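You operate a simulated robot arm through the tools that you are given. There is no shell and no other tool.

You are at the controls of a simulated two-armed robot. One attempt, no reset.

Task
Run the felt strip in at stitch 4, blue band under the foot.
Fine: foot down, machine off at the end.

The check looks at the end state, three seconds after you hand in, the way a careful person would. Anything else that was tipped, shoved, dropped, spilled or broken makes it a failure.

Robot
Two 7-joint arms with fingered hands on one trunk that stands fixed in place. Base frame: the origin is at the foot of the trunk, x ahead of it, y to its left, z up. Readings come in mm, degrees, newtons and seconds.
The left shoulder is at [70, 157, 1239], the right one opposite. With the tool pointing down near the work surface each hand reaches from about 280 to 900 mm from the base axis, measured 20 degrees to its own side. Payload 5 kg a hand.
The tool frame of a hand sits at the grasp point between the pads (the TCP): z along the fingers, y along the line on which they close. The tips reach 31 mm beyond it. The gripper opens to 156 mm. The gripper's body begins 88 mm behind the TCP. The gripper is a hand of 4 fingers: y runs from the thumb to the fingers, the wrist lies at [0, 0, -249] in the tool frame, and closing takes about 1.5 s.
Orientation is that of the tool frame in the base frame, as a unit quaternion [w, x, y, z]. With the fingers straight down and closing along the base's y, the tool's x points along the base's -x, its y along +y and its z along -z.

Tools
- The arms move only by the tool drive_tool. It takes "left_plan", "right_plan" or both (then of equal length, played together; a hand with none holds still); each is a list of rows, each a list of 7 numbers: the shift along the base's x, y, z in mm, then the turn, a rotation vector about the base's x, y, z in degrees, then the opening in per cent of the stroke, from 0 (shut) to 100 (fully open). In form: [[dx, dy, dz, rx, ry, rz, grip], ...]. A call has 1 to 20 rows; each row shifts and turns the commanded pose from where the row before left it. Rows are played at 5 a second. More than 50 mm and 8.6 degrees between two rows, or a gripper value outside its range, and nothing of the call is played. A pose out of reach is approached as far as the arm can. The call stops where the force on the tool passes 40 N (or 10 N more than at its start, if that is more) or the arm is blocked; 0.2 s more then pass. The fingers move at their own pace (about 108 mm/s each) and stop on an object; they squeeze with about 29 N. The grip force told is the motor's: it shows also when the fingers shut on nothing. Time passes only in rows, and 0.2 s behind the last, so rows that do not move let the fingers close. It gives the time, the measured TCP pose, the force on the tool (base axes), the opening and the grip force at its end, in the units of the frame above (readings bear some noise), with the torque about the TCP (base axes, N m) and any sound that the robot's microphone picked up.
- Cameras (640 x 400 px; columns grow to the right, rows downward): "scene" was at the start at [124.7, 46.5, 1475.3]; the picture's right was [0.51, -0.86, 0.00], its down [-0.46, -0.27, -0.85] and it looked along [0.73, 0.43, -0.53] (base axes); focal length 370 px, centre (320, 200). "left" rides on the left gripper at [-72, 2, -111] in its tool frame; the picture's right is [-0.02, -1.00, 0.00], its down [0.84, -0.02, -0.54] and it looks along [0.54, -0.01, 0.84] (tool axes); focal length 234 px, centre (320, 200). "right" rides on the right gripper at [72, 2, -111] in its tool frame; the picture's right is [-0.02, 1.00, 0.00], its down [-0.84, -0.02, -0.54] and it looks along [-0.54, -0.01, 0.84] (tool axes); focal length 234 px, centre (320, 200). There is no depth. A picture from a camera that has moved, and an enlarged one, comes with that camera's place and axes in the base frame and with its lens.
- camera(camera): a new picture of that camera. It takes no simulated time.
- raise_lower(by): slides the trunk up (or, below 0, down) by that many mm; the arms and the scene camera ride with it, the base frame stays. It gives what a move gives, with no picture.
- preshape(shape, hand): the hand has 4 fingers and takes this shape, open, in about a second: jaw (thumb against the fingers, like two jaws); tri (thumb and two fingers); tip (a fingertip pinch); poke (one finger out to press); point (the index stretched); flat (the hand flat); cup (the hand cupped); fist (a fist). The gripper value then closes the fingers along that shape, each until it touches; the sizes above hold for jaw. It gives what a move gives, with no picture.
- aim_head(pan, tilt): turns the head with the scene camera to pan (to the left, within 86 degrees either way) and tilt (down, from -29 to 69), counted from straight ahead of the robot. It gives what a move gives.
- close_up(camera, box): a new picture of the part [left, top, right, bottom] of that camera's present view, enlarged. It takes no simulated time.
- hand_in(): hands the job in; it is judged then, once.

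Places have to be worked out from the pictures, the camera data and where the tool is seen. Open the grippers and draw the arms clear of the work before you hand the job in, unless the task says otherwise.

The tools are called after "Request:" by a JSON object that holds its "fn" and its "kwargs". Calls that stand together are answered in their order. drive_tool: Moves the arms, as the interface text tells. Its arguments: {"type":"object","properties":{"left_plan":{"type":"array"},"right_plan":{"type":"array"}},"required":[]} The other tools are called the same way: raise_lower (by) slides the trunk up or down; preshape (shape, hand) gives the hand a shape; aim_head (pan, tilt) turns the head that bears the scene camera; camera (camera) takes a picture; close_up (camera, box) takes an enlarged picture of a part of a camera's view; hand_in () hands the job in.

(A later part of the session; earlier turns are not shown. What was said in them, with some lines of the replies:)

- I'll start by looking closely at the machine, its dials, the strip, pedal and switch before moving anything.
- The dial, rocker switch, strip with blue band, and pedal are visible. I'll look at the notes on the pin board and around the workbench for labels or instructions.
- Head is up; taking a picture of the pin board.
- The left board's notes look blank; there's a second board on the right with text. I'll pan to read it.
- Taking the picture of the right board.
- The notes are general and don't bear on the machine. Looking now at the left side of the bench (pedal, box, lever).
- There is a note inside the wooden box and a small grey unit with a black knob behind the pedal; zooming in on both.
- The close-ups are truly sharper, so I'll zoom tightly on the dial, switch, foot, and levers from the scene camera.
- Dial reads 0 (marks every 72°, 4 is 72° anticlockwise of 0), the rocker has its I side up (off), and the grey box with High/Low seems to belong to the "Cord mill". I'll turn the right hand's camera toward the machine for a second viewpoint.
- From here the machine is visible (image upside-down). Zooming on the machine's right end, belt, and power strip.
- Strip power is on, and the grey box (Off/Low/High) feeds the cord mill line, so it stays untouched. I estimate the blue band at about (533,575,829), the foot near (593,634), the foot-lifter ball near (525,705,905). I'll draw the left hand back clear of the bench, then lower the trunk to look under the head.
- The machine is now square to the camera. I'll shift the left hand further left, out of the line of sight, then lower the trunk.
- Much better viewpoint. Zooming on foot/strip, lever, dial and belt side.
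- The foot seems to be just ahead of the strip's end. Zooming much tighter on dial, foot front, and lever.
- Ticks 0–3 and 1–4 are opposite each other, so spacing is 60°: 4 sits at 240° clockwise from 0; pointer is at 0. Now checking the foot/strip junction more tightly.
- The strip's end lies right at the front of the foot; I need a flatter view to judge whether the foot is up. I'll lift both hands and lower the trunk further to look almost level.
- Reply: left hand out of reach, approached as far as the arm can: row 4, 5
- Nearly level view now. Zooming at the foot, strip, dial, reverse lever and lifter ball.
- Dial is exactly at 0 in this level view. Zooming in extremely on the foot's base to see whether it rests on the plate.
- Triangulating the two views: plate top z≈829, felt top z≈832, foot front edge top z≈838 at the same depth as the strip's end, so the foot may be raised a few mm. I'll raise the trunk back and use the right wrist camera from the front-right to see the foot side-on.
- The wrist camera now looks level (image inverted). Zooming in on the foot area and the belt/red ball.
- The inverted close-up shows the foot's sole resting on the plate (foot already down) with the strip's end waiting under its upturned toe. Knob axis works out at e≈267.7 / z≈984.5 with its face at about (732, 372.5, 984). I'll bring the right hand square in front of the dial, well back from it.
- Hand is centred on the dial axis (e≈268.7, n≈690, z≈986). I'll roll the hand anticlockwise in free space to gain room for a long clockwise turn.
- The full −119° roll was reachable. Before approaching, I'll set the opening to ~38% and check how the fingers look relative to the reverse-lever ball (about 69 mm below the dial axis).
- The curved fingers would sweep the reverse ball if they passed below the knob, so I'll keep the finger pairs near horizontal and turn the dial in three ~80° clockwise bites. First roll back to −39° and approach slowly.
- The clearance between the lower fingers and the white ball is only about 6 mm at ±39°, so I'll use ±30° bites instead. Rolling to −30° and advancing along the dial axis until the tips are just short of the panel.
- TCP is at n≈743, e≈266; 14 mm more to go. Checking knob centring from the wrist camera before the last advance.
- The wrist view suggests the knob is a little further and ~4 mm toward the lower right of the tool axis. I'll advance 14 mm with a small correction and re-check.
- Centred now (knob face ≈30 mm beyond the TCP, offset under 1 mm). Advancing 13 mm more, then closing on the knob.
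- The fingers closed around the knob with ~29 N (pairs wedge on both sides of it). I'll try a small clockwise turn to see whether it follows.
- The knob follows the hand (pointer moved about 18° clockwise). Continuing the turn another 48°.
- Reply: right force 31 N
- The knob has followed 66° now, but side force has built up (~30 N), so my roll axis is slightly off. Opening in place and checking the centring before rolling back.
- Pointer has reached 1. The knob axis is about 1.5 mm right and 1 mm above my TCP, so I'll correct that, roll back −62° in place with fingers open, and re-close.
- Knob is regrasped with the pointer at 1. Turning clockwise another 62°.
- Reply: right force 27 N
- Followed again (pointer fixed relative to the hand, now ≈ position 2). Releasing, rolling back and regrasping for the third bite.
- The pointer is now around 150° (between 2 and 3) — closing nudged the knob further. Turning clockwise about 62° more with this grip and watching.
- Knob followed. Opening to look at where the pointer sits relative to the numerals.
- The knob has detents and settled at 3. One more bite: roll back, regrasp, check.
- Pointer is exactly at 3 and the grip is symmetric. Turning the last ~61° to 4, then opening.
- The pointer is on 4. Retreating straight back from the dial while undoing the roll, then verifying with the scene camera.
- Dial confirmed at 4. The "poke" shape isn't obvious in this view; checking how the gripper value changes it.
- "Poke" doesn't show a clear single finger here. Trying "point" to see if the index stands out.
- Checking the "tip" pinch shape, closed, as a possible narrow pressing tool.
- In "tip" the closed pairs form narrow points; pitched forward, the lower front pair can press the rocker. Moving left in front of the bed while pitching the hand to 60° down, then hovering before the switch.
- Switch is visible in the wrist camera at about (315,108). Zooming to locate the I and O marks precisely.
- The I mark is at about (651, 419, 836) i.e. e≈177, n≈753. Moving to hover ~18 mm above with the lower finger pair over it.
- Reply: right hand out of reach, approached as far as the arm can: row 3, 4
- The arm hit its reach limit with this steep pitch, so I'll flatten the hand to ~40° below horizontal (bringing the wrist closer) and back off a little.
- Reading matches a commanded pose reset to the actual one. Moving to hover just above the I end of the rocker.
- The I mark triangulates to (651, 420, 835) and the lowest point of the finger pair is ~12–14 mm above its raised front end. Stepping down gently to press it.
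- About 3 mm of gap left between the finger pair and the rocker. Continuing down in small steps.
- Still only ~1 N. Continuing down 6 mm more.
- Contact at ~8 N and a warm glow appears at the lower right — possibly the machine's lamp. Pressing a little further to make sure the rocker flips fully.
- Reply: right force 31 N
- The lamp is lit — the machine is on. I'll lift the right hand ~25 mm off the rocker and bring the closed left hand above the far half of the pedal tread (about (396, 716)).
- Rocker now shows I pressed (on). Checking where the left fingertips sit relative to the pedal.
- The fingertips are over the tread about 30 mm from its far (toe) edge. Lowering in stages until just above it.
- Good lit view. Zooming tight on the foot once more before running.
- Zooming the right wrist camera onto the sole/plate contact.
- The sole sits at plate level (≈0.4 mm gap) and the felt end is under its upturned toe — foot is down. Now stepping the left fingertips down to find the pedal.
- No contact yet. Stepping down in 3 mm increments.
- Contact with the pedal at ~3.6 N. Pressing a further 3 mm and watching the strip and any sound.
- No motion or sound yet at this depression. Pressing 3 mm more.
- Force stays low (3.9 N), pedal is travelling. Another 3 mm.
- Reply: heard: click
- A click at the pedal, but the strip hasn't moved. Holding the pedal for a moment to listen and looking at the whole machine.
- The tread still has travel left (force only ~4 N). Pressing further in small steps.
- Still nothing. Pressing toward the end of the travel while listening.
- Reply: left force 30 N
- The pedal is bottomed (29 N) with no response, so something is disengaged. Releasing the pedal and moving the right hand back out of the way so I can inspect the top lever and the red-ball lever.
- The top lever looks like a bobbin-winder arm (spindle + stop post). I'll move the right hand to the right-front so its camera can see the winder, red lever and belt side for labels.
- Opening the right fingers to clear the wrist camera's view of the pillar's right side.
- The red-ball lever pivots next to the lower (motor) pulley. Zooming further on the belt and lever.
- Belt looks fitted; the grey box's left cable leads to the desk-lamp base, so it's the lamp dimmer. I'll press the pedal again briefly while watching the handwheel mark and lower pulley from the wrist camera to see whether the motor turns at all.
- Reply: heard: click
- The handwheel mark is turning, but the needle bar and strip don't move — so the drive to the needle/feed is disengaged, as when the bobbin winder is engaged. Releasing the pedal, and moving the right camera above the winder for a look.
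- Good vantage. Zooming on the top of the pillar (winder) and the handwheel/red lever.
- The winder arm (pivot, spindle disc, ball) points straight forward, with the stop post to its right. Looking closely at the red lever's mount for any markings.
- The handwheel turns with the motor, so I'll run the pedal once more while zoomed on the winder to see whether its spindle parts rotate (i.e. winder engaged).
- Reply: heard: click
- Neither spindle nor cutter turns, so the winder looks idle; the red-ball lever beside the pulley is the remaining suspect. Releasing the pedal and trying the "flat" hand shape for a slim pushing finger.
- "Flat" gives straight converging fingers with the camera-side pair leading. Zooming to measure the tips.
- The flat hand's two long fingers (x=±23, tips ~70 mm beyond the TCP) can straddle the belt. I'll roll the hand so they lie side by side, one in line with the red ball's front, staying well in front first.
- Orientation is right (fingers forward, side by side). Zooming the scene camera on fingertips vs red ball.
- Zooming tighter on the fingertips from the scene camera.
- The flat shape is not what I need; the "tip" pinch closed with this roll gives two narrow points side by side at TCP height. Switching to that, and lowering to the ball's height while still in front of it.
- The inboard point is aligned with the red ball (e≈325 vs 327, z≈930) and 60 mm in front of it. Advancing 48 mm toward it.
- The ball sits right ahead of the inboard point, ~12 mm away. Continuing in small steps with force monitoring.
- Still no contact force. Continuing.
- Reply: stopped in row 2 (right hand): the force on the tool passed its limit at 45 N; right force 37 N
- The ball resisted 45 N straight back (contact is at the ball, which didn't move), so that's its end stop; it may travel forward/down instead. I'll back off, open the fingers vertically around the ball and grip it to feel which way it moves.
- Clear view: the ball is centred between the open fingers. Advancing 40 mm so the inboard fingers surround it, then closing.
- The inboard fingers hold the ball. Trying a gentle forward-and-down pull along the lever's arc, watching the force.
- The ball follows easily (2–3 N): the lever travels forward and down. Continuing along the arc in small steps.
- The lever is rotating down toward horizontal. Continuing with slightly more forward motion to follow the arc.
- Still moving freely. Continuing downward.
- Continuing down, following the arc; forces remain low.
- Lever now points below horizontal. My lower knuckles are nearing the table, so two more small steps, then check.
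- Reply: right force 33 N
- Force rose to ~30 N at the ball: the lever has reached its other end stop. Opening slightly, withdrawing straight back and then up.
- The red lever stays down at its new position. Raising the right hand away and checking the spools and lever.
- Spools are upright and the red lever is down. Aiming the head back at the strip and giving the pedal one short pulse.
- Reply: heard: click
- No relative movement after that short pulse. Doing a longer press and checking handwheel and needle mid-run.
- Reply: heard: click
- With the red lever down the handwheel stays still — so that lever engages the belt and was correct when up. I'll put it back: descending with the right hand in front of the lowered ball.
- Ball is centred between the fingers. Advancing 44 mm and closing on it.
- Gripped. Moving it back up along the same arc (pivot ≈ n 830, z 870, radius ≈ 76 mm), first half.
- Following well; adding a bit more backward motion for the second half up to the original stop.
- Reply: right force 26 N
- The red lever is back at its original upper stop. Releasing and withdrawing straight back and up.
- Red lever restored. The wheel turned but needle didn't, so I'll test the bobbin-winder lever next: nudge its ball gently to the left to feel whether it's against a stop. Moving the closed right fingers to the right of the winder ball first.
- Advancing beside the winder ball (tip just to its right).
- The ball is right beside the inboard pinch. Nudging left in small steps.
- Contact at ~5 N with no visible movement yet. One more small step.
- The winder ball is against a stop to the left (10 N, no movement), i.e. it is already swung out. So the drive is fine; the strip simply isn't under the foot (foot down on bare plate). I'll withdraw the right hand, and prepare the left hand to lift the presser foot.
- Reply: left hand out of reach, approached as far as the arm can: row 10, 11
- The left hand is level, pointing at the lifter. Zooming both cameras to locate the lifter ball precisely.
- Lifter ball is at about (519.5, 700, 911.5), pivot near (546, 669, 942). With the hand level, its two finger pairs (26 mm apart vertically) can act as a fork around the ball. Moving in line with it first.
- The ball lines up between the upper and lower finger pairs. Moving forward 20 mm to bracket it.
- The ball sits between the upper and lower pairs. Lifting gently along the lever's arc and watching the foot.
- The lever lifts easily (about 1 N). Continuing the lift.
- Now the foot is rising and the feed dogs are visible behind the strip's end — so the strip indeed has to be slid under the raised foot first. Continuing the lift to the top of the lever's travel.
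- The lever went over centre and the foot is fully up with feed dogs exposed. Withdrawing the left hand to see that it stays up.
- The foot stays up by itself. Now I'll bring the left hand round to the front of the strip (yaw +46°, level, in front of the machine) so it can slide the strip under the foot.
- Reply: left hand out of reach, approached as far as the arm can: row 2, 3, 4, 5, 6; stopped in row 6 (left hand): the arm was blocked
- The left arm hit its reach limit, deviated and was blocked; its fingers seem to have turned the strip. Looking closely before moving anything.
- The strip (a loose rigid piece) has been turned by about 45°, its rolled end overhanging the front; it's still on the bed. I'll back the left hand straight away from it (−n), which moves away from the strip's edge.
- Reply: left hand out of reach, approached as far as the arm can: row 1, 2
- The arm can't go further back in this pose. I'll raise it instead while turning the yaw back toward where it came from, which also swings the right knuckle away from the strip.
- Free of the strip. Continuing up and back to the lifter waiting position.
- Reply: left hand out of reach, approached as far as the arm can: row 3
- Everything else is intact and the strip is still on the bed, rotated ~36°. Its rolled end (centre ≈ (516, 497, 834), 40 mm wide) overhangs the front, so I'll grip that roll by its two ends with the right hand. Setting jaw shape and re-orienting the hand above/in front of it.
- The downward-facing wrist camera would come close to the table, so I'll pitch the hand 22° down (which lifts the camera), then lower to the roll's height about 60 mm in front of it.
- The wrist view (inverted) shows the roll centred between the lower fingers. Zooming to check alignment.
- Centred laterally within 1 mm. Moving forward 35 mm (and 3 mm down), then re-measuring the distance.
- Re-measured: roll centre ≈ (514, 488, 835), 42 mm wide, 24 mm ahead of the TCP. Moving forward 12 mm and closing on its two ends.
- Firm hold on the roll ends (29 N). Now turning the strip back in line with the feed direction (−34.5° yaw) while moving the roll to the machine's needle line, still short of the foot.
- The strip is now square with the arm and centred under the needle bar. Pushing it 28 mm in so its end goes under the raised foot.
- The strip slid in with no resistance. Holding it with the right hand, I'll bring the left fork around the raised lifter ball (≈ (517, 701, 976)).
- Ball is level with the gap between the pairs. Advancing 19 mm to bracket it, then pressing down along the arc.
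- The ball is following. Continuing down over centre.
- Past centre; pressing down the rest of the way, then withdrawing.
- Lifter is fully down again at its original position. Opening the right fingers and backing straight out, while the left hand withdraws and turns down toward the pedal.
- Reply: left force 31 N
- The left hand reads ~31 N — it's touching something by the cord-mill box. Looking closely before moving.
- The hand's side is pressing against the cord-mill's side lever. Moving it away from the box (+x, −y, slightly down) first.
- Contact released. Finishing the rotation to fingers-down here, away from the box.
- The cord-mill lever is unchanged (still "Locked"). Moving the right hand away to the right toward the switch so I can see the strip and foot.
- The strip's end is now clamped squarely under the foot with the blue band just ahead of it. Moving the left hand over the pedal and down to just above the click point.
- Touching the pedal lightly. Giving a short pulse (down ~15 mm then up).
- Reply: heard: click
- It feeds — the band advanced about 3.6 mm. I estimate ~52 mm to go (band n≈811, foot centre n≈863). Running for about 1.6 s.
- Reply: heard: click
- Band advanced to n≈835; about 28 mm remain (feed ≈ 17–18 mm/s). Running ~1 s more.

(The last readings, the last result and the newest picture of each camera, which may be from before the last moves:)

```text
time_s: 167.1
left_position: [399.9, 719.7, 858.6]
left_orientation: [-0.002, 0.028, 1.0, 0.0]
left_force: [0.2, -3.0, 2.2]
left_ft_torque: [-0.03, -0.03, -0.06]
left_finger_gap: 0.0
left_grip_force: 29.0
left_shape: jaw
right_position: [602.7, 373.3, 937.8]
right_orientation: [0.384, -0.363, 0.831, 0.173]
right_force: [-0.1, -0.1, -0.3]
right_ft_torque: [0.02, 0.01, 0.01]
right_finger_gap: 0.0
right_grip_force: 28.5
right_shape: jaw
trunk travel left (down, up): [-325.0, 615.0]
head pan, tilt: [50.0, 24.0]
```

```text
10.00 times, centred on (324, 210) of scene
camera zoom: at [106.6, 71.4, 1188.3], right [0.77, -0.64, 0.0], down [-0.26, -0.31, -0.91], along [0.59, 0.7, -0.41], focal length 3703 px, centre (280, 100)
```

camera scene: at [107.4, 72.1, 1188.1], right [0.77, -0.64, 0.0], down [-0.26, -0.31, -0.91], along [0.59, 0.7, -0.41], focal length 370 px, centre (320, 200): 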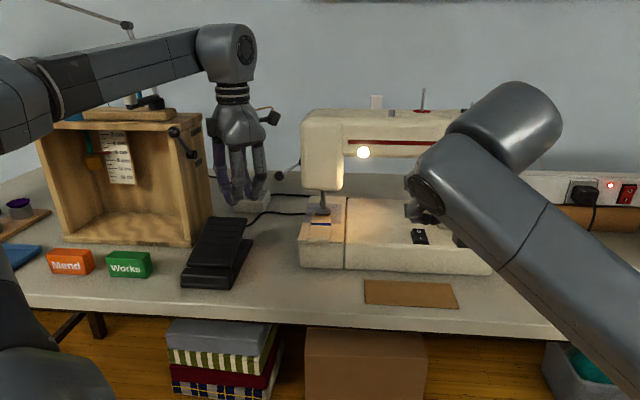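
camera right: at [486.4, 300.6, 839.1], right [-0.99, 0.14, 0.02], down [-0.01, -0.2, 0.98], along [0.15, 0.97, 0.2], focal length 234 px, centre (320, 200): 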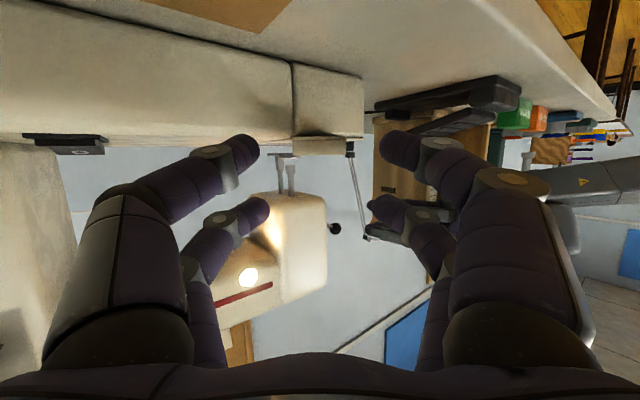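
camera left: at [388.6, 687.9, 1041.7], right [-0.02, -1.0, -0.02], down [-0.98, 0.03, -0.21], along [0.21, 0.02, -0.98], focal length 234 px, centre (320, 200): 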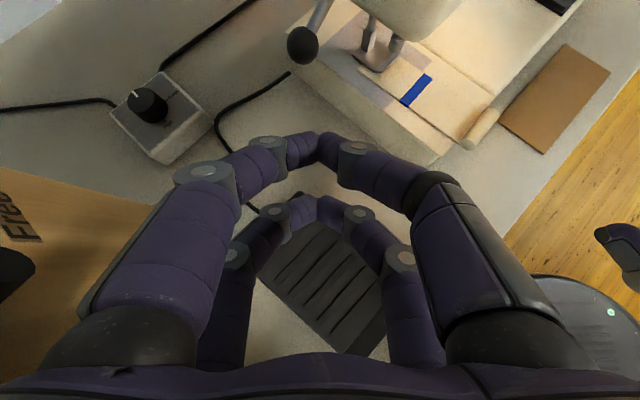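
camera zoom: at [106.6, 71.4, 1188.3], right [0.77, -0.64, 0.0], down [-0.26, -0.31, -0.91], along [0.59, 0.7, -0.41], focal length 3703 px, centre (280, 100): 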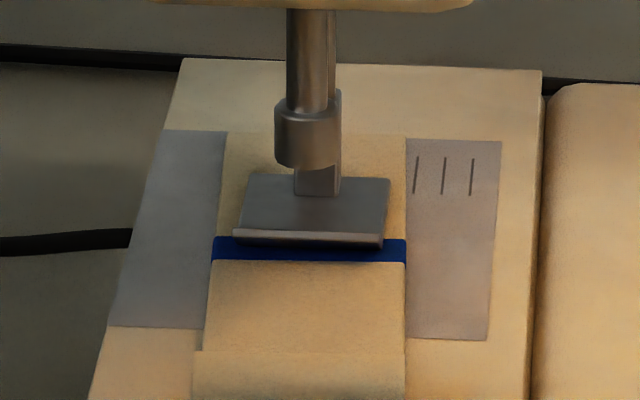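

Band is now at n≈852 — about 12 mm short. No click was heard this time, so the pedal may not have been fully released; lifting clear now to be sure it stops.

Request:
{"fn": "drive_tool", "kwargs": {"left_plan": [[0, 0, 16, 0, 0, 0, 0]]}}

Request:
{"fn": "close_up", "kwargs": {"camera": "scene", "box": [300, 190, 348, 230]}}

```text
time_s: 167.5
left_position: [400.8, 720.4, 875.1]
left_orientation: [-0.001, 0.028, 1.0, 0.001]
left_force: [-0.4, -0.1, 0.2]
left_ft_torque: [0.03, 0.0, -0.03]
left_finger_gap: 0.0
left_grip_force: 29.3
left_shape: jaw
right_position: [604.0, 372.4, 936.2]
right_orientation: [0.383, -0.364, 0.831, 0.175]
right_force: [0.7, -0.5, -0.3]
right_ft_torque: [0.02, 0.0, 0.01]
right_finger_gap: 0.1
right_grip_force: 29.2
right_shape: jaw
trunk travel left (down, up): [-325.0, 615.0]
head pan, tilt: [50.0, 24.0]
```

```text
10.00 times, centred on (324, 210) of scene
camera zoom: at [106.9, 71.6, 1188.2], right [0.77, -0.64, 0.0], down [-0.26, -0.31, -0.91], along [0.59, 0.7, -0.41], focal length 3703 px, centre (280, 100)
```

zoom: 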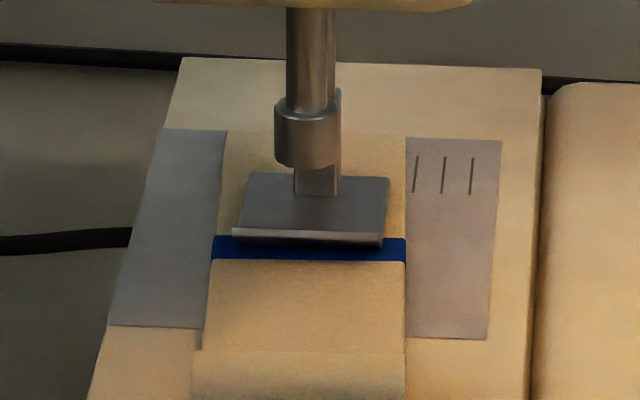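

Stopped; band needs ~12 mm more. Giving a ~0.6 s press and a full release.

Request:
{"fn": "drive_tool", "kwargs": {"left_plan": [[0, 0, -13, 0, 0, 0, 0], [0, 0, -13, 0, 0, 0, 0], [0, 0, 0, 0, 0, 0, 0], [0, 0, 0, 0, 0, 0, 0], [0, 0, 22, 0, 0, 0, 0]]}}

Request:
{"fn": "close_up", "kwargs": {"camera": "scene", "box": [300, 190, 348, 230]}}

```text
time_s: 168.7
left_position: [400.6, 720.3, 871.2]
left_orientation: [0.0, 0.028, 1.0, 0.0]
left_force: [0.3, 0.2, 1.2]
left_ft_torque: [0.03, 0.01, -0.03]
left_finger_gap: 0.0
left_grip_force: 28.8
left_shape: jaw
right_position: [603.3, 373.3, 937.0]
right_orientation: [0.384, -0.364, 0.831, 0.173]
right_force: [-0.4, 0.2, 0.1]
right_ft_torque: [0.02, 0.01, -0.01]
right_finger_gap: 0.0
right_grip_force: 28.8
right_shape: jaw
trunk travel left (down, up): [-325.0, 615.0]
head pan, tilt: [50.0, 24.0]
heard: click
```

```text
10.00 times, centred on (324, 210) of scene
camera zoom: at [107.0, 71.7, 1188.2], right [0.77, -0.64, 0.0], down [-0.26, -0.31, -0.91], along [0.59, 0.7, -0.41], focal length 3703 px, centre (280, 100)
```

zoom: 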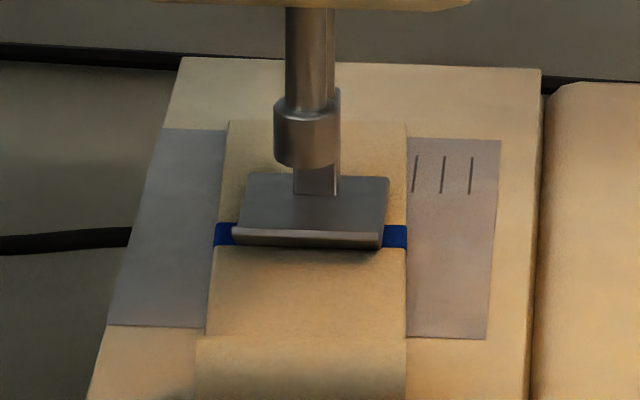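

Band is now at n≈860, visible on both sides of the foot's front part. One more short pulse of ~5 mm to centre it under the sole (851–882).

Request:
{"fn": "drive_tool", "kwargs": {"left_plan": [[0, 0, -11, 0, 0, 0, 0], [0, 0, -11, 0, 0, 0, 0], [0, 0, 0, 0, 0, 0, 0], [0, 0, 22, 0, 0, 0, 0]]}}

Request:
{"fn": "close_up", "kwargs": {"camera": "scene", "box": [300, 190, 348, 230]}}

```text
time_s: 169.7
left_position: [400.3, 720.6, 869.9]
left_orientation: [0.0, 0.029, 1.0, 0.0]
left_force: [-0.1, -0.4, 0.1]
left_ft_torque: [0.01, 0.01, -0.03]
left_finger_gap: 0.1
left_grip_force: 29.1
left_shape: jaw
right_position: [603.8, 373.6, 936.4]
right_orientation: [0.384, -0.364, 0.831, 0.174]
right_force: [0.3, -0.4, -0.6]
right_ft_torque: [-0.01, -0.01, 0.0]
right_finger_gap: 0.0
right_grip_force: 29.2
right_shape: jaw
trunk travel left (down, up): [-325.0, 615.0]
head pan, tilt: [50.0, 24.0]
heard: click
```

```text
10.00 times, centred on (324, 210) of scene
camera zoom: at [107.0, 71.8, 1188.2], right [0.77, -0.64, 0.0], down [-0.26, -0.31, -0.91], along [0.59, 0.7, -0.41], focal length 3703 px, centre (280, 100)
```

zoom: 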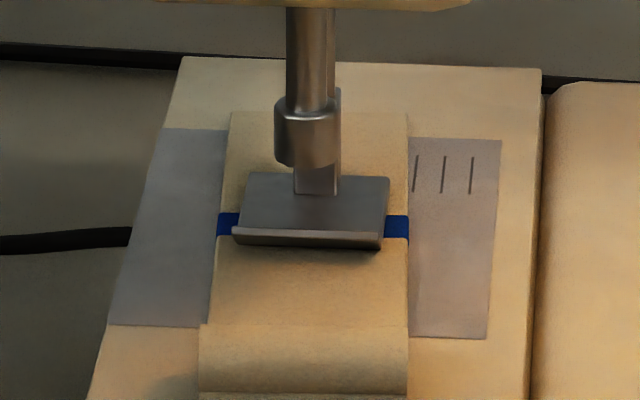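

The band (n≈859–871) is now centred under the foot's sole (n≈851–882) and showing evenly on both sides. Lifting the left hand well clear of the pedal, and setting the right hand's pinch shape to switch the machine off.

Request:
{"fn": "drive_tool", "kwargs": {"left_plan": [[2, -3, 15, 0, 0, 0, 0], [2, -4, 20, 0, 0, 0, 0], [2, -5, 20, 0, 0, 0, 0]]}}

Request:
{"fn": "preshape", "kwargs": {"hand": "right", "shape": "tip"}}

Request:
{"fn": "drive_tool", "kwargs": {"right_plan": [[0, 0, 0, 0, 0, 0, 0], [0, 0, 0, 0, 0, 0, 0], [0, 0, 0, 0, 0, 0, 0], [0, 0, 0, 0, 0, 0, 0], [0, 0, 0, 0, 0, 0, 0], [7, 7.2, -8, 0, 0, 0, 0], [7, 7.2, -8, 0, 0, 0, 0], [7, 7.2, -8, 0, 0, 0, 0]]}}

Request:
{"fn": "close_up", "kwargs": {"camera": "right", "box": [240, 60, 400, 180]}}

Request:
{"fn": "close_up", "kwargs": {"camera": "scene", "box": [300, 190, 348, 230]}}

```text
time_s: 170.5
left_position: [406.2, 708.7, 925.4]
left_orientation: [0.0, 0.028, 1.0, 0.001]
left_force: [0.7, 0.1, 0.6]
left_ft_torque: [-0.01, -0.02, -0.03]
left_finger_gap: 0.0
left_grip_force: 29.4
left_shape: jaw
right_position: [603.1, 372.9, 937.2]
right_orientation: [0.384, -0.364, 0.831, 0.174]
right_force: [-0.1, -0.4, -0.2]
right_ft_torque: [-0.03, -0.02, 0.0]
right_finger_gap: 0.0
right_grip_force: 28.9
right_shape: jaw
trunk travel left (down, up): [-325.0, 615.0]
head pan, tilt: [50.0, 24.0]
```

```text
time_s: 171.4
left_position: [405.5, 709.0, 923.9]
left_orientation: [-0.001, 0.028, 1.0, -0.001]
left_force: [-0.4, 0.1, 0.0]
left_ft_torque: [-0.02, 0.01, -0.01]
left_finger_gap: 0.0
left_grip_force: 28.7
left_shape: jaw
right_position: [604.3, 372.6, 937.0]
right_orientation: [0.383, -0.365, 0.83, 0.175]
right_force: [0.2, -1.0, -0.8]
right_ft_torque: [0.02, 0.01, -0.01]
right_finger_gap: 155.9
right_grip_force: 0.1
right_shape: tip
trunk travel left (down, up): [-325.0, 615.0]
head pan, tilt: [50.0, 24.0]
```

```text
time_s: 173.2
left_position: [406.5, 710.3, 924.2]
left_orientation: [-0.001, 0.028, 1.0, 0.001]
left_force: [1.0, -0.3, -0.3]
left_ft_torque: [0.0, 0.01, -0.03]
left_finger_gap: 0.1
left_grip_force: 28.7
left_shape: jaw
right_position: [626.3, 395.7, 913.8]
right_orientation: [0.383, -0.365, 0.831, 0.174]
right_force: [0.2, 0.5, -0.4]
right_ft_torque: [-0.04, 0.0, 0.02]
right_finger_gap: 0.0
right_grip_force: 29.2
right_shape: tip
trunk travel left (down, up): [-325.0, 615.0]
head pan, tilt: [50.0, 24.0]
```

```text
3.33 times, centred on (320, 120) of right
camera zoom: at [535.6, 299.5, 931.7], right [-0.73, 0.69, 0.03], down [0.11, 0.07, 0.99], along [0.68, 0.72, -0.13], focal length 781 px, centre (320, 467)
```

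zoom: 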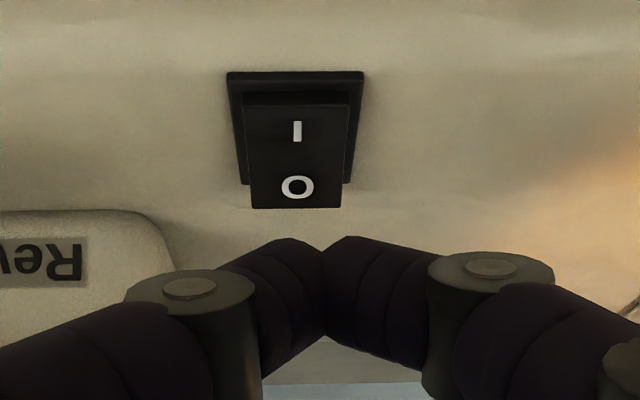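

```text
10.00 times, centred on (324, 210) of scene
camera zoom: at [107.2, 72.4, 1188.2], right [0.77, -0.64, 0.0], down [-0.26, -0.31, -0.91], along [0.59, 0.7, -0.41], focal length 3703 px, centre (280, 100)
```

zoom: 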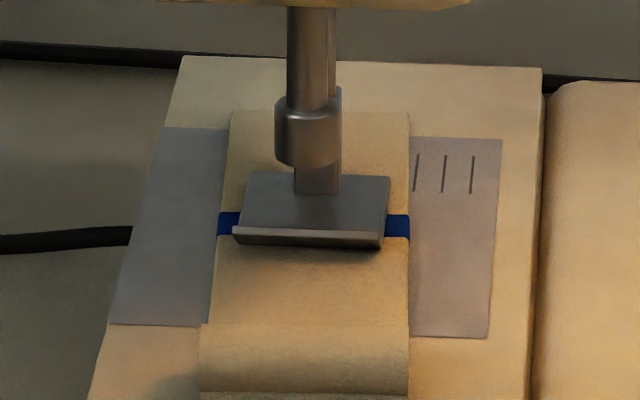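

Strip unchanged. The O mark (raised end) is at about (664, 433, 836). Moving the right hand to hover over it.

Request:
{"fn": "drive_tool", "kwargs": {"right_plan": [[9.25, 8.55, -5, 0, 0, 0, 0], [9.25, 8.55, -5, 0, 0, 0, 0], [9.25, 8.55, -5, 0, 0, 0, 0], [9.25, 8.55, -5, 0, 0, 0, 0]]}}

Request:
{"fn": "close_up", "kwargs": {"camera": "right", "box": [240, 60, 400, 180]}}

Request:
{"fn": "close_up", "kwargs": {"camera": "scene", "box": [380, 170, 500, 280]}}

```text
time_s: 174.2
left_position: [405.9, 708.1, 923.2]
left_orientation: [-0.001, 0.027, 1.0, 0.0]
left_force: [0.6, -0.6, -0.6]
left_ft_torque: [0.01, 0.01, -0.03]
left_finger_gap: 0.0
left_grip_force: 28.6
left_shape: jaw
right_position: [663.9, 431.2, 894.9]
right_orientation: [0.384, -0.364, 0.831, 0.174]
right_force: [0.7, -0.1, -0.1]
right_ft_torque: [0.02, 0.0, 0.01]
right_finger_gap: 0.0
right_grip_force: 29.4
right_shape: tip
trunk travel left (down, up): [-325.0, 615.0]
head pan, tilt: [50.0, 24.0]
```

```text
3.33 times, centred on (320, 120) of right
camera zoom: at [573.3, 334.3, 912.2], right [-0.73, 0.69, 0.03], down [0.11, 0.07, 0.99], along [0.68, 0.72, -0.13], focal length 781 px, centre (320, 467)
```

zoom: 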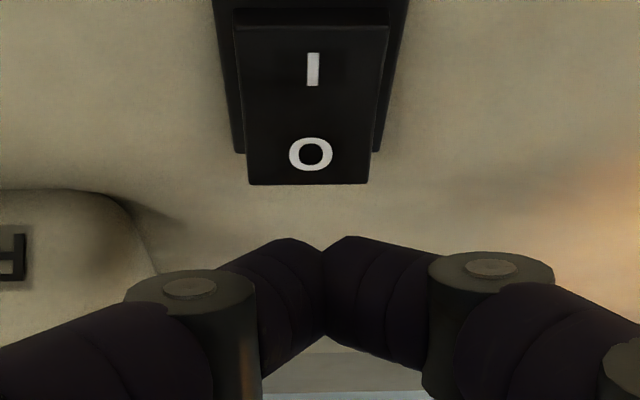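

```text
3.64 times, centred on (440, 225) of scene
camera zoom: at [107.1, 72.4, 1188.2], right [0.77, -0.64, 0.0], down [-0.26, -0.31, -0.91], along [0.59, 0.7, -0.41], focal length 1346 px, centre (-116, 109)
```

zoom: 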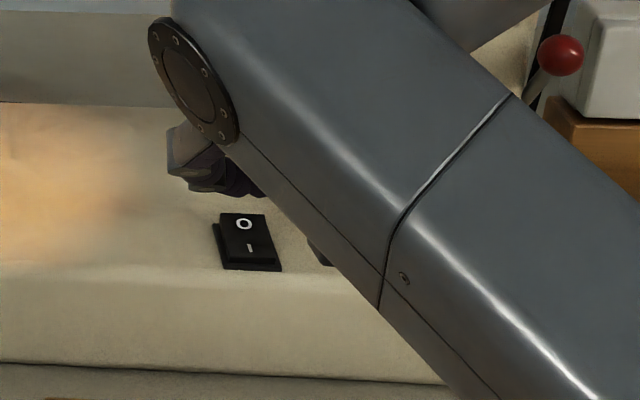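

Aligned over the O end. Stepping down.

Request:
{"fn": "drive_tool", "kwargs": {"right_plan": [[0, 0, -4, 0, 0, 0, 0], [0, 0, -4, 0, 0, 0, 0], [0, 0, -4, 0, 0, 0, 0], [0, 0, -3, 0, 0, 0, 0]]}}

Request:
{"fn": "close_up", "kwargs": {"camera": "right", "box": [240, 60, 400, 180]}}

Request:
{"fn": "drive_tool", "kwargs": {"right_plan": [[0, 0, -2, 0, 0, 0, 0], [0, 0, -2, 0, 0, 0, 0], [0, 0, 0, 0, 0, 0, 0]]}}

Request:
{"fn": "camera", "kwargs": {"camera": "scene"}}

```text
time_s: 175.2
left_position: [405.9, 708.7, 924.6]
left_orientation: [-0.002, 0.028, 1.0, 0.0]
left_force: [0.8, 0.7, -0.3]
left_ft_torque: [-0.05, 0.03, -0.01]
left_finger_gap: 0.2
left_grip_force: 29.1
left_shape: jaw
right_position: [661.7, 428.5, 879.8]
right_orientation: [0.384, -0.364, 0.831, 0.174]
right_force: [1.5, -0.4, 1.2]
right_ft_torque: [-0.02, 0.02, -0.03]
right_finger_gap: 0.0
right_grip_force: 28.8
right_shape: tip
trunk travel left (down, up): [-325.0, 615.0]
head pan, tilt: [50.0, 24.0]
```

```text
3.33 times, centred on (320, 120) of right
camera zoom: at [572.5, 333.4, 897.0], right [-0.73, 0.69, 0.03], down [0.11, 0.07, 0.99], along [0.68, 0.72, -0.13], focal length 781 px, centre (320, 467)
```

zoom: 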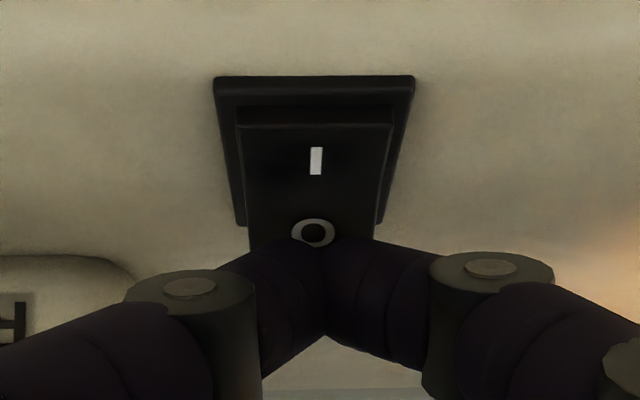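

```text
time_s: 176.0
left_position: [406.6, 708.6, 924.3]
left_orientation: [-0.001, 0.028, 1.0, 0.0]
left_force: [-0.3, 1.0, -0.1]
left_ft_torque: [0.01, 0.01, -0.01]
left_finger_gap: 0.0
left_grip_force: 28.9
left_shape: jaw
right_position: [662.3, 430.3, 875.2]
right_orientation: [0.383, -0.364, 0.831, 0.174]
right_force: [0.8, 0.8, 0.9]
right_ft_torque: [0.03, 0.01, 0.02]
right_finger_gap: 0.2
right_grip_force: 29.5
right_shape: tip
trunk travel left (down, up): [-325.0, 615.0]
head pan, tilt: [50.0, 24.0]
```

```text
taken
camera scene: at [107.0, 72.0, 1188.3], right [0.77, -0.64, 0.0], down [-0.26, -0.31, -0.91], along [0.59, 0.7, -0.41], focal length 370 px, centre (320, 200)
```

scene: 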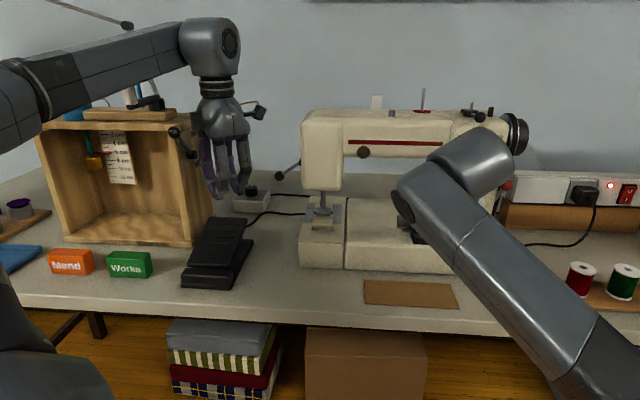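

The lamp went out — the machine is off. A slight further press to seat the rocker fully, then lifting away.

Request:
{"fn": "drive_tool", "kwargs": {"right_plan": [[0, 0, -2, 0, 0, 0, 0], [0, 0, -2, 0, 0, 0, 0], [0, 0, 0, 0, 0, 0, 0]]}}

Request:
{"fn": "drive_tool", "kwargs": {"right_plan": [[0, 0, 8, 0, 0, 0, 0], [0, 0, 12, 0, 0, 0, 0], [-3, -3, 15, 0, 0, 0, 0], [-14, -14, 15, 0, 0, 0, 0], [-24, -24, 10, 0, 0, 0, 0], [-28, -28, 5, 0, 0, 0, 50], [-28, -28, 0, 0, 0, 0, 100], [-28, -28, 0, 0, 0, 0, 100]]}}

Request:
{"fn": "camera", "kwargs": {"camera": "scene"}}

Request:
{"fn": "close_up", "kwargs": {"camera": "right", "box": [220, 20, 420, 160]}}

```text
time_s: 176.8
left_position: [405.0, 707.0, 924.6]
left_orientation: [0.0, 0.028, 1.0, 0.0]
left_force: [-0.3, -0.1, -1.2]
left_ft_torque: [-0.02, 0.01, 0.01]
left_finger_gap: 0.2
left_grip_force: 29.4
left_shape: jaw
right_position: [661.0, 429.3, 875.5]
right_orientation: [0.386, -0.364, 0.83, 0.175]
right_force: [6.1, 5.4, 18.9]
right_ft_torque: [0.42, -0.22, -0.01]
right_finger_gap: 0.0
right_grip_force: 28.9
right_shape: tip
trunk travel left (down, up): [-325.0, 615.0]
head pan, tilt: [50.0, 24.0]
```

```text
time_s: 178.6
left_position: [406.1, 708.4, 924.2]
left_orientation: [0.0, 0.029, 1.0, 0.001]
left_force: [0.1, -0.5, 0.5]
left_ft_torque: [0.01, -0.01, 0.03]
left_finger_gap: 0.0
left_grip_force: 29.2
left_shape: jaw
right_position: [538.9, 304.5, 937.0]
right_orientation: [0.384, -0.363, 0.831, 0.174]
right_force: [0.1, -0.9, 0.0]
right_ft_torque: [0.04, 0.01, 0.0]
right_finger_gap: 132.6
right_grip_force: 0.1
right_shape: tip
trunk travel left (down, up): [-325.0, 615.0]
head pan, tilt: [50.0, 24.0]
```

```text
taken
camera scene: at [106.7, 71.2, 1188.4], right [0.77, -0.64, 0.0], down [-0.26, -0.31, -0.91], along [0.59, 0.7, -0.41], focal length 370 px, centre (320, 200)
```

scene: 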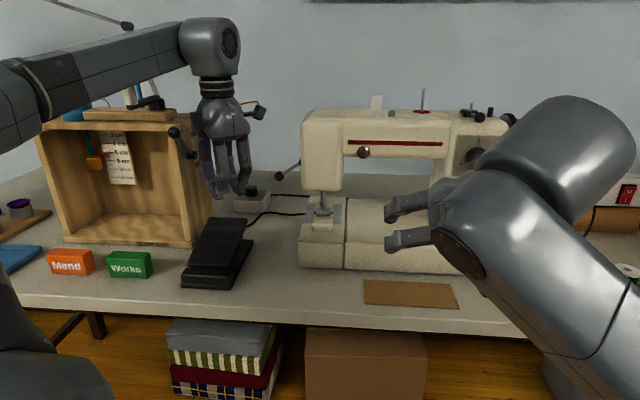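

```text
2.86 times, centred on (320, 90) of right
camera zoom: at [447.9, 208.4, 954.6], right [-0.73, 0.69, 0.03], down [0.11, 0.07, 0.99], along [0.68, 0.72, -0.13], focal length 669 px, centre (320, 514)
```

zoom: 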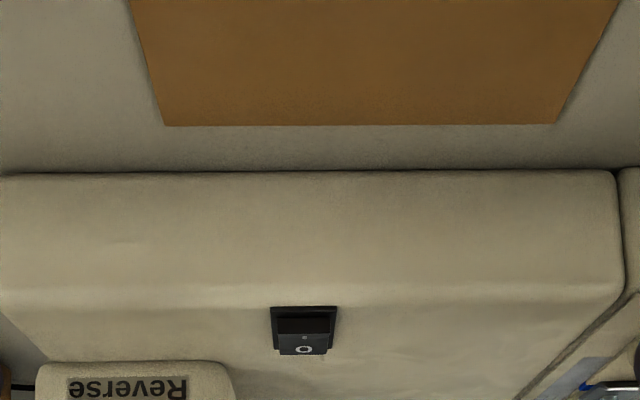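

Machine off, rocker's I end up again. Drawing both arms back clear, fingers open, then doing a full inspection.

Request:
{"fn": "drive_tool", "kwargs": {"left_plan": [[2, -3, 30, 0, 0, 0, 0], [0, -3, 35, 0, 0, 0, 0], [0, -3, 40, 0, 0, 0, 30], [-10, -15, 40, 0, 0, 0, 60], [-20, -28, 20, 0, 0, 0, 100], [-22, -30, 0, 0, 0, 0, 100], [-22, -30, 0, 0, 0, 0, 100], [-22, -30, 0, 0, 0, 0, 100]], "right_plan": [[-6, -30, 15, 0, 0, 0, 100], [-6, -35, 15, 0, 0, 0, 100], [-4, -40, 15, 0, 0, 0, 100], [-4, -40, 15, 0, 0, 0, 100], [0, -40, 15, 0, 0, 0, 100], [0, -40, 10, 0, 0, 0, 100], [0, -40, 10, 0, 0, 0, 100], [0, -20, 0, 0, 0, 0, 100]]}}

Request:
{"fn": "camera", "kwargs": {"camera": "scene"}}

Request:
{"fn": "close_up", "kwargs": {"camera": "scene", "box": [285, 180, 385, 290]}}

Request:
{"fn": "close_up", "kwargs": {"camera": "scene", "box": [300, 190, 348, 230]}}

Request:
{"fn": "close_up", "kwargs": {"camera": "scene", "box": [400, 90, 540, 260]}}

```text
time_s: 180.4
left_position: [312.3, 563.0, 1091.9]
left_orientation: [-0.001, 0.028, 1.0, 0.001]
left_force: [-0.5, -0.7, 0.1]
left_ft_torque: [0.05, -0.03, 0.0]
left_finger_gap: 155.7
left_grip_force: 0.0
left_shape: jaw
right_position: [516.4, 18.7, 1032.0]
right_orientation: [0.384, -0.364, 0.83, 0.174]
right_force: [-0.6, 0.0, 0.4]
right_ft_torque: [0.01, -0.03, 0.01]
right_finger_gap: 155.9
right_grip_force: 0.0
right_shape: tip
trunk travel left (down, up): [-325.0, 615.0]
head pan, tilt: [50.0, 24.0]
```

```text
taken
camera scene: at [106.0, 70.5, 1188.5], right [0.77, -0.64, 0.0], down [-0.26, -0.31, -0.91], along [0.59, 0.7, -0.41], focal length 370 px, centre (320, 200)
```

scene: 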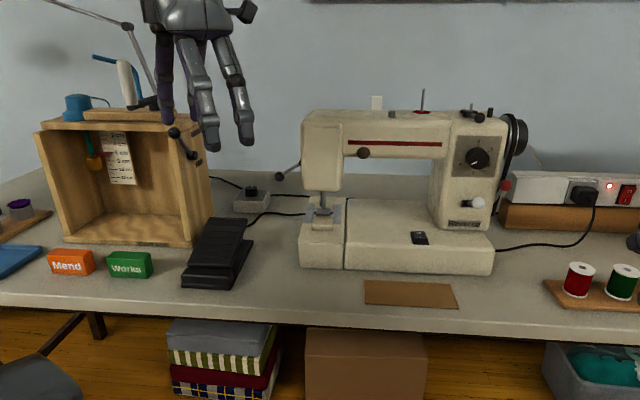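

```text
3.64 times, centred on (335, 235) of scene
camera zoom: at [106.0, 70.5, 1188.5], right [0.77, -0.64, 0.0], down [-0.26, -0.31, -0.91], along [0.59, 0.7, -0.41], focal length 1346 px, centre (266, 73)
```

zoom: 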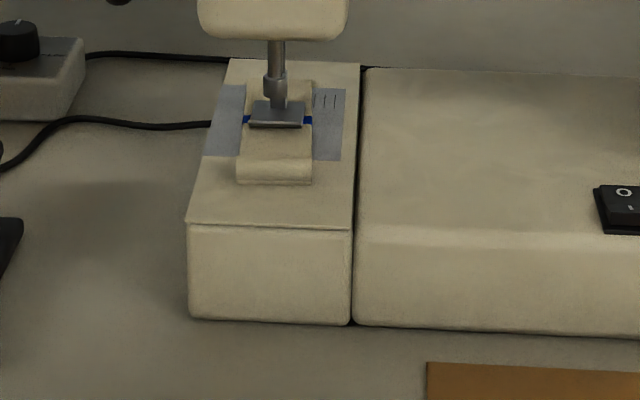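

```text
10.00 times, centred on (324, 210) of scene
camera zoom: at [106.0, 70.5, 1188.5], right [0.77, -0.64, 0.0], down [-0.26, -0.31, -0.91], along [0.59, 0.7, -0.41], focal length 3703 px, centre (280, 100)
```

zoom: 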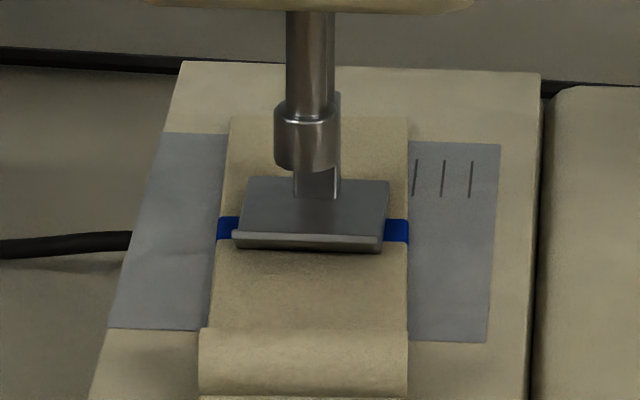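

```text
2.35 times, centred on (470, 175) of scene
camera zoom: at [106.0, 70.5, 1188.5], right [0.77, -0.64, 0.0], down [-0.26, -0.31, -0.91], along [0.59, 0.7, -0.41], focal length 871 px, centre (-33, 259)
```

zoom: 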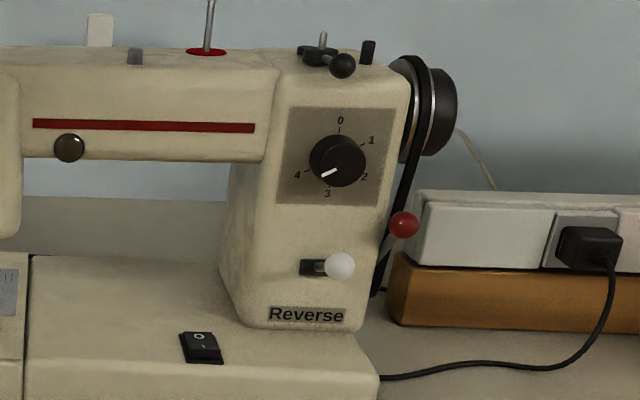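

All looks in order: band under the foot, foot down, lamp off, red lever up. Verifying the dial, lifter and side bench once more at high zoom.

Request:
{"fn": "close_up", "kwargs": {"camera": "scene", "box": [454, 135, 502, 180]}}

Request:
{"fn": "close_up", "kwargs": {"camera": "scene", "box": [404, 222, 436, 250]}}

Request:
{"fn": "close_up", "kwargs": {"camera": "scene", "box": [20, 60, 320, 300]}}

Request:
{"fn": "camera", "kwargs": {"camera": "right"}}

```text
8.89 times, centred on (478, 158) of scene
camera zoom: at [106.0, 70.5, 1188.5], right [0.77, -0.64, 0.0], down [-0.26, -0.31, -0.91], along [0.59, 0.7, -0.41], focal length 3291 px, centre (-1084, 578)
```

zoom: 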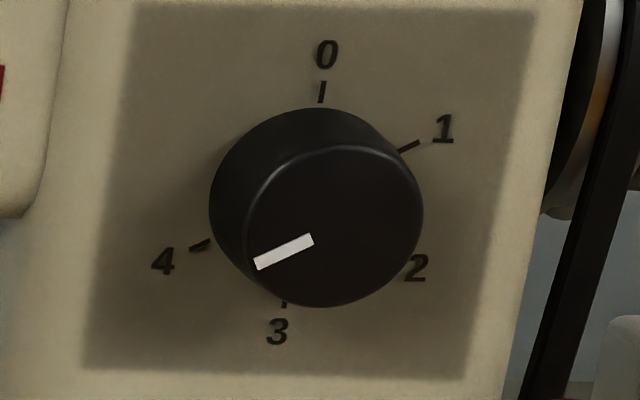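

```text
14.29 times, centred on (420, 236) of scene
camera zoom: at [106.0, 70.5, 1188.5], right [0.77, -0.64, 0.0], down [-0.26, -0.31, -0.91], along [0.59, 0.7, -0.41], focal length 5290 px, centre (-1109, -314)
```

zoom: 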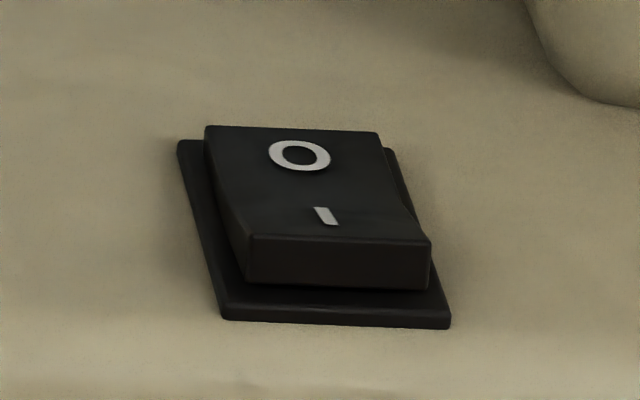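

```text
1.67 times, centred on (170, 180) of scene
camera zoom: at [106.0, 70.5, 1188.5], right [0.77, -0.64, 0.0], down [-0.26, -0.31, -0.91], along [0.59, 0.7, -0.41], focal length 617 px, centre (570, 233)
```

zoom: 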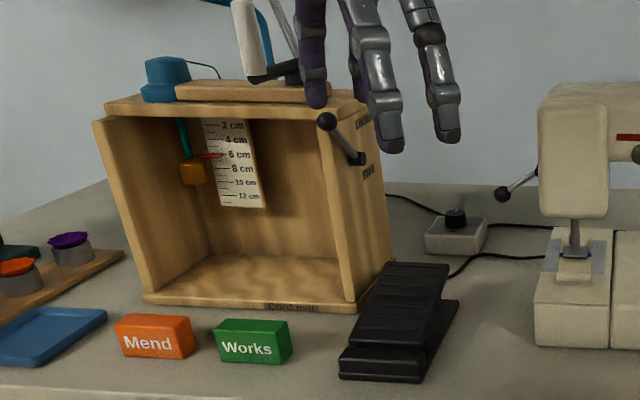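

```text
taken
camera right: at [426.6, -78.0, 1048.4], right [-0.73, 0.68, 0.03], down [0.1, 0.07, 0.99], along [0.68, 0.73, -0.12], focal length 234 px, centre (320, 200)
```

right: 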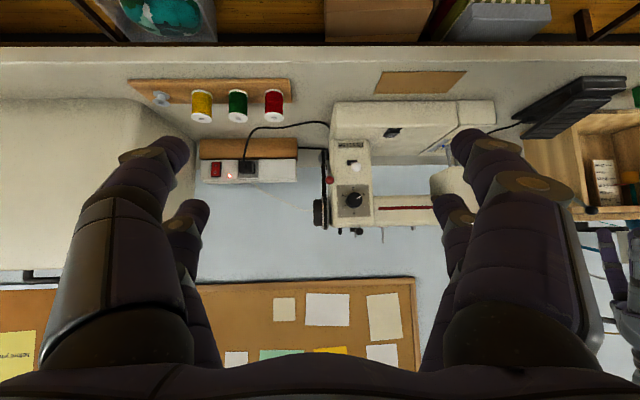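

Dial exactly on 4, rocker off, foot down with the band centred under it, red and winder levers as found, cord-mill lever still "Locked", spools, pedal and blocks in place; both hands open and clear. Handing in.

Request:
{"fn": "hand_in", "kwargs": {}}

```text
The job is handed in.
```

The strip is run in at stitch 4 with the blue band centred under the foot. The foot is down and the machine is switched off. I handed the job in, and the check's result hasn't come back to me.

- **Feeding:** At first the machine wouldn't feed, because the foot was down on the bare plate in front of the strip. I lifted the foot, slid the strip's end about 28 mm under it by hand and lowered the foot again. The machine then fed the remaining 54 mm or so.
- **Strip knocked:** While moving into position my left hand turned the strip about 36° out of line on the bed. I gripped it by its rolled end and set it straight before feeding.
- **Red-ball lever:** I moved it down while looking for the fault, found it drives the belt, and put it back up.
- **Bobbin winder:** I pressed against its lever to test it. It did not move.
- **Cord mill:** My left hand pressed against its side lever at about 31 N. The lever is still on "Locked" and the box looks unmoved.

In the last pictures the spools, pedal and blocks were where they started, and both hands were open and clear of the bench.
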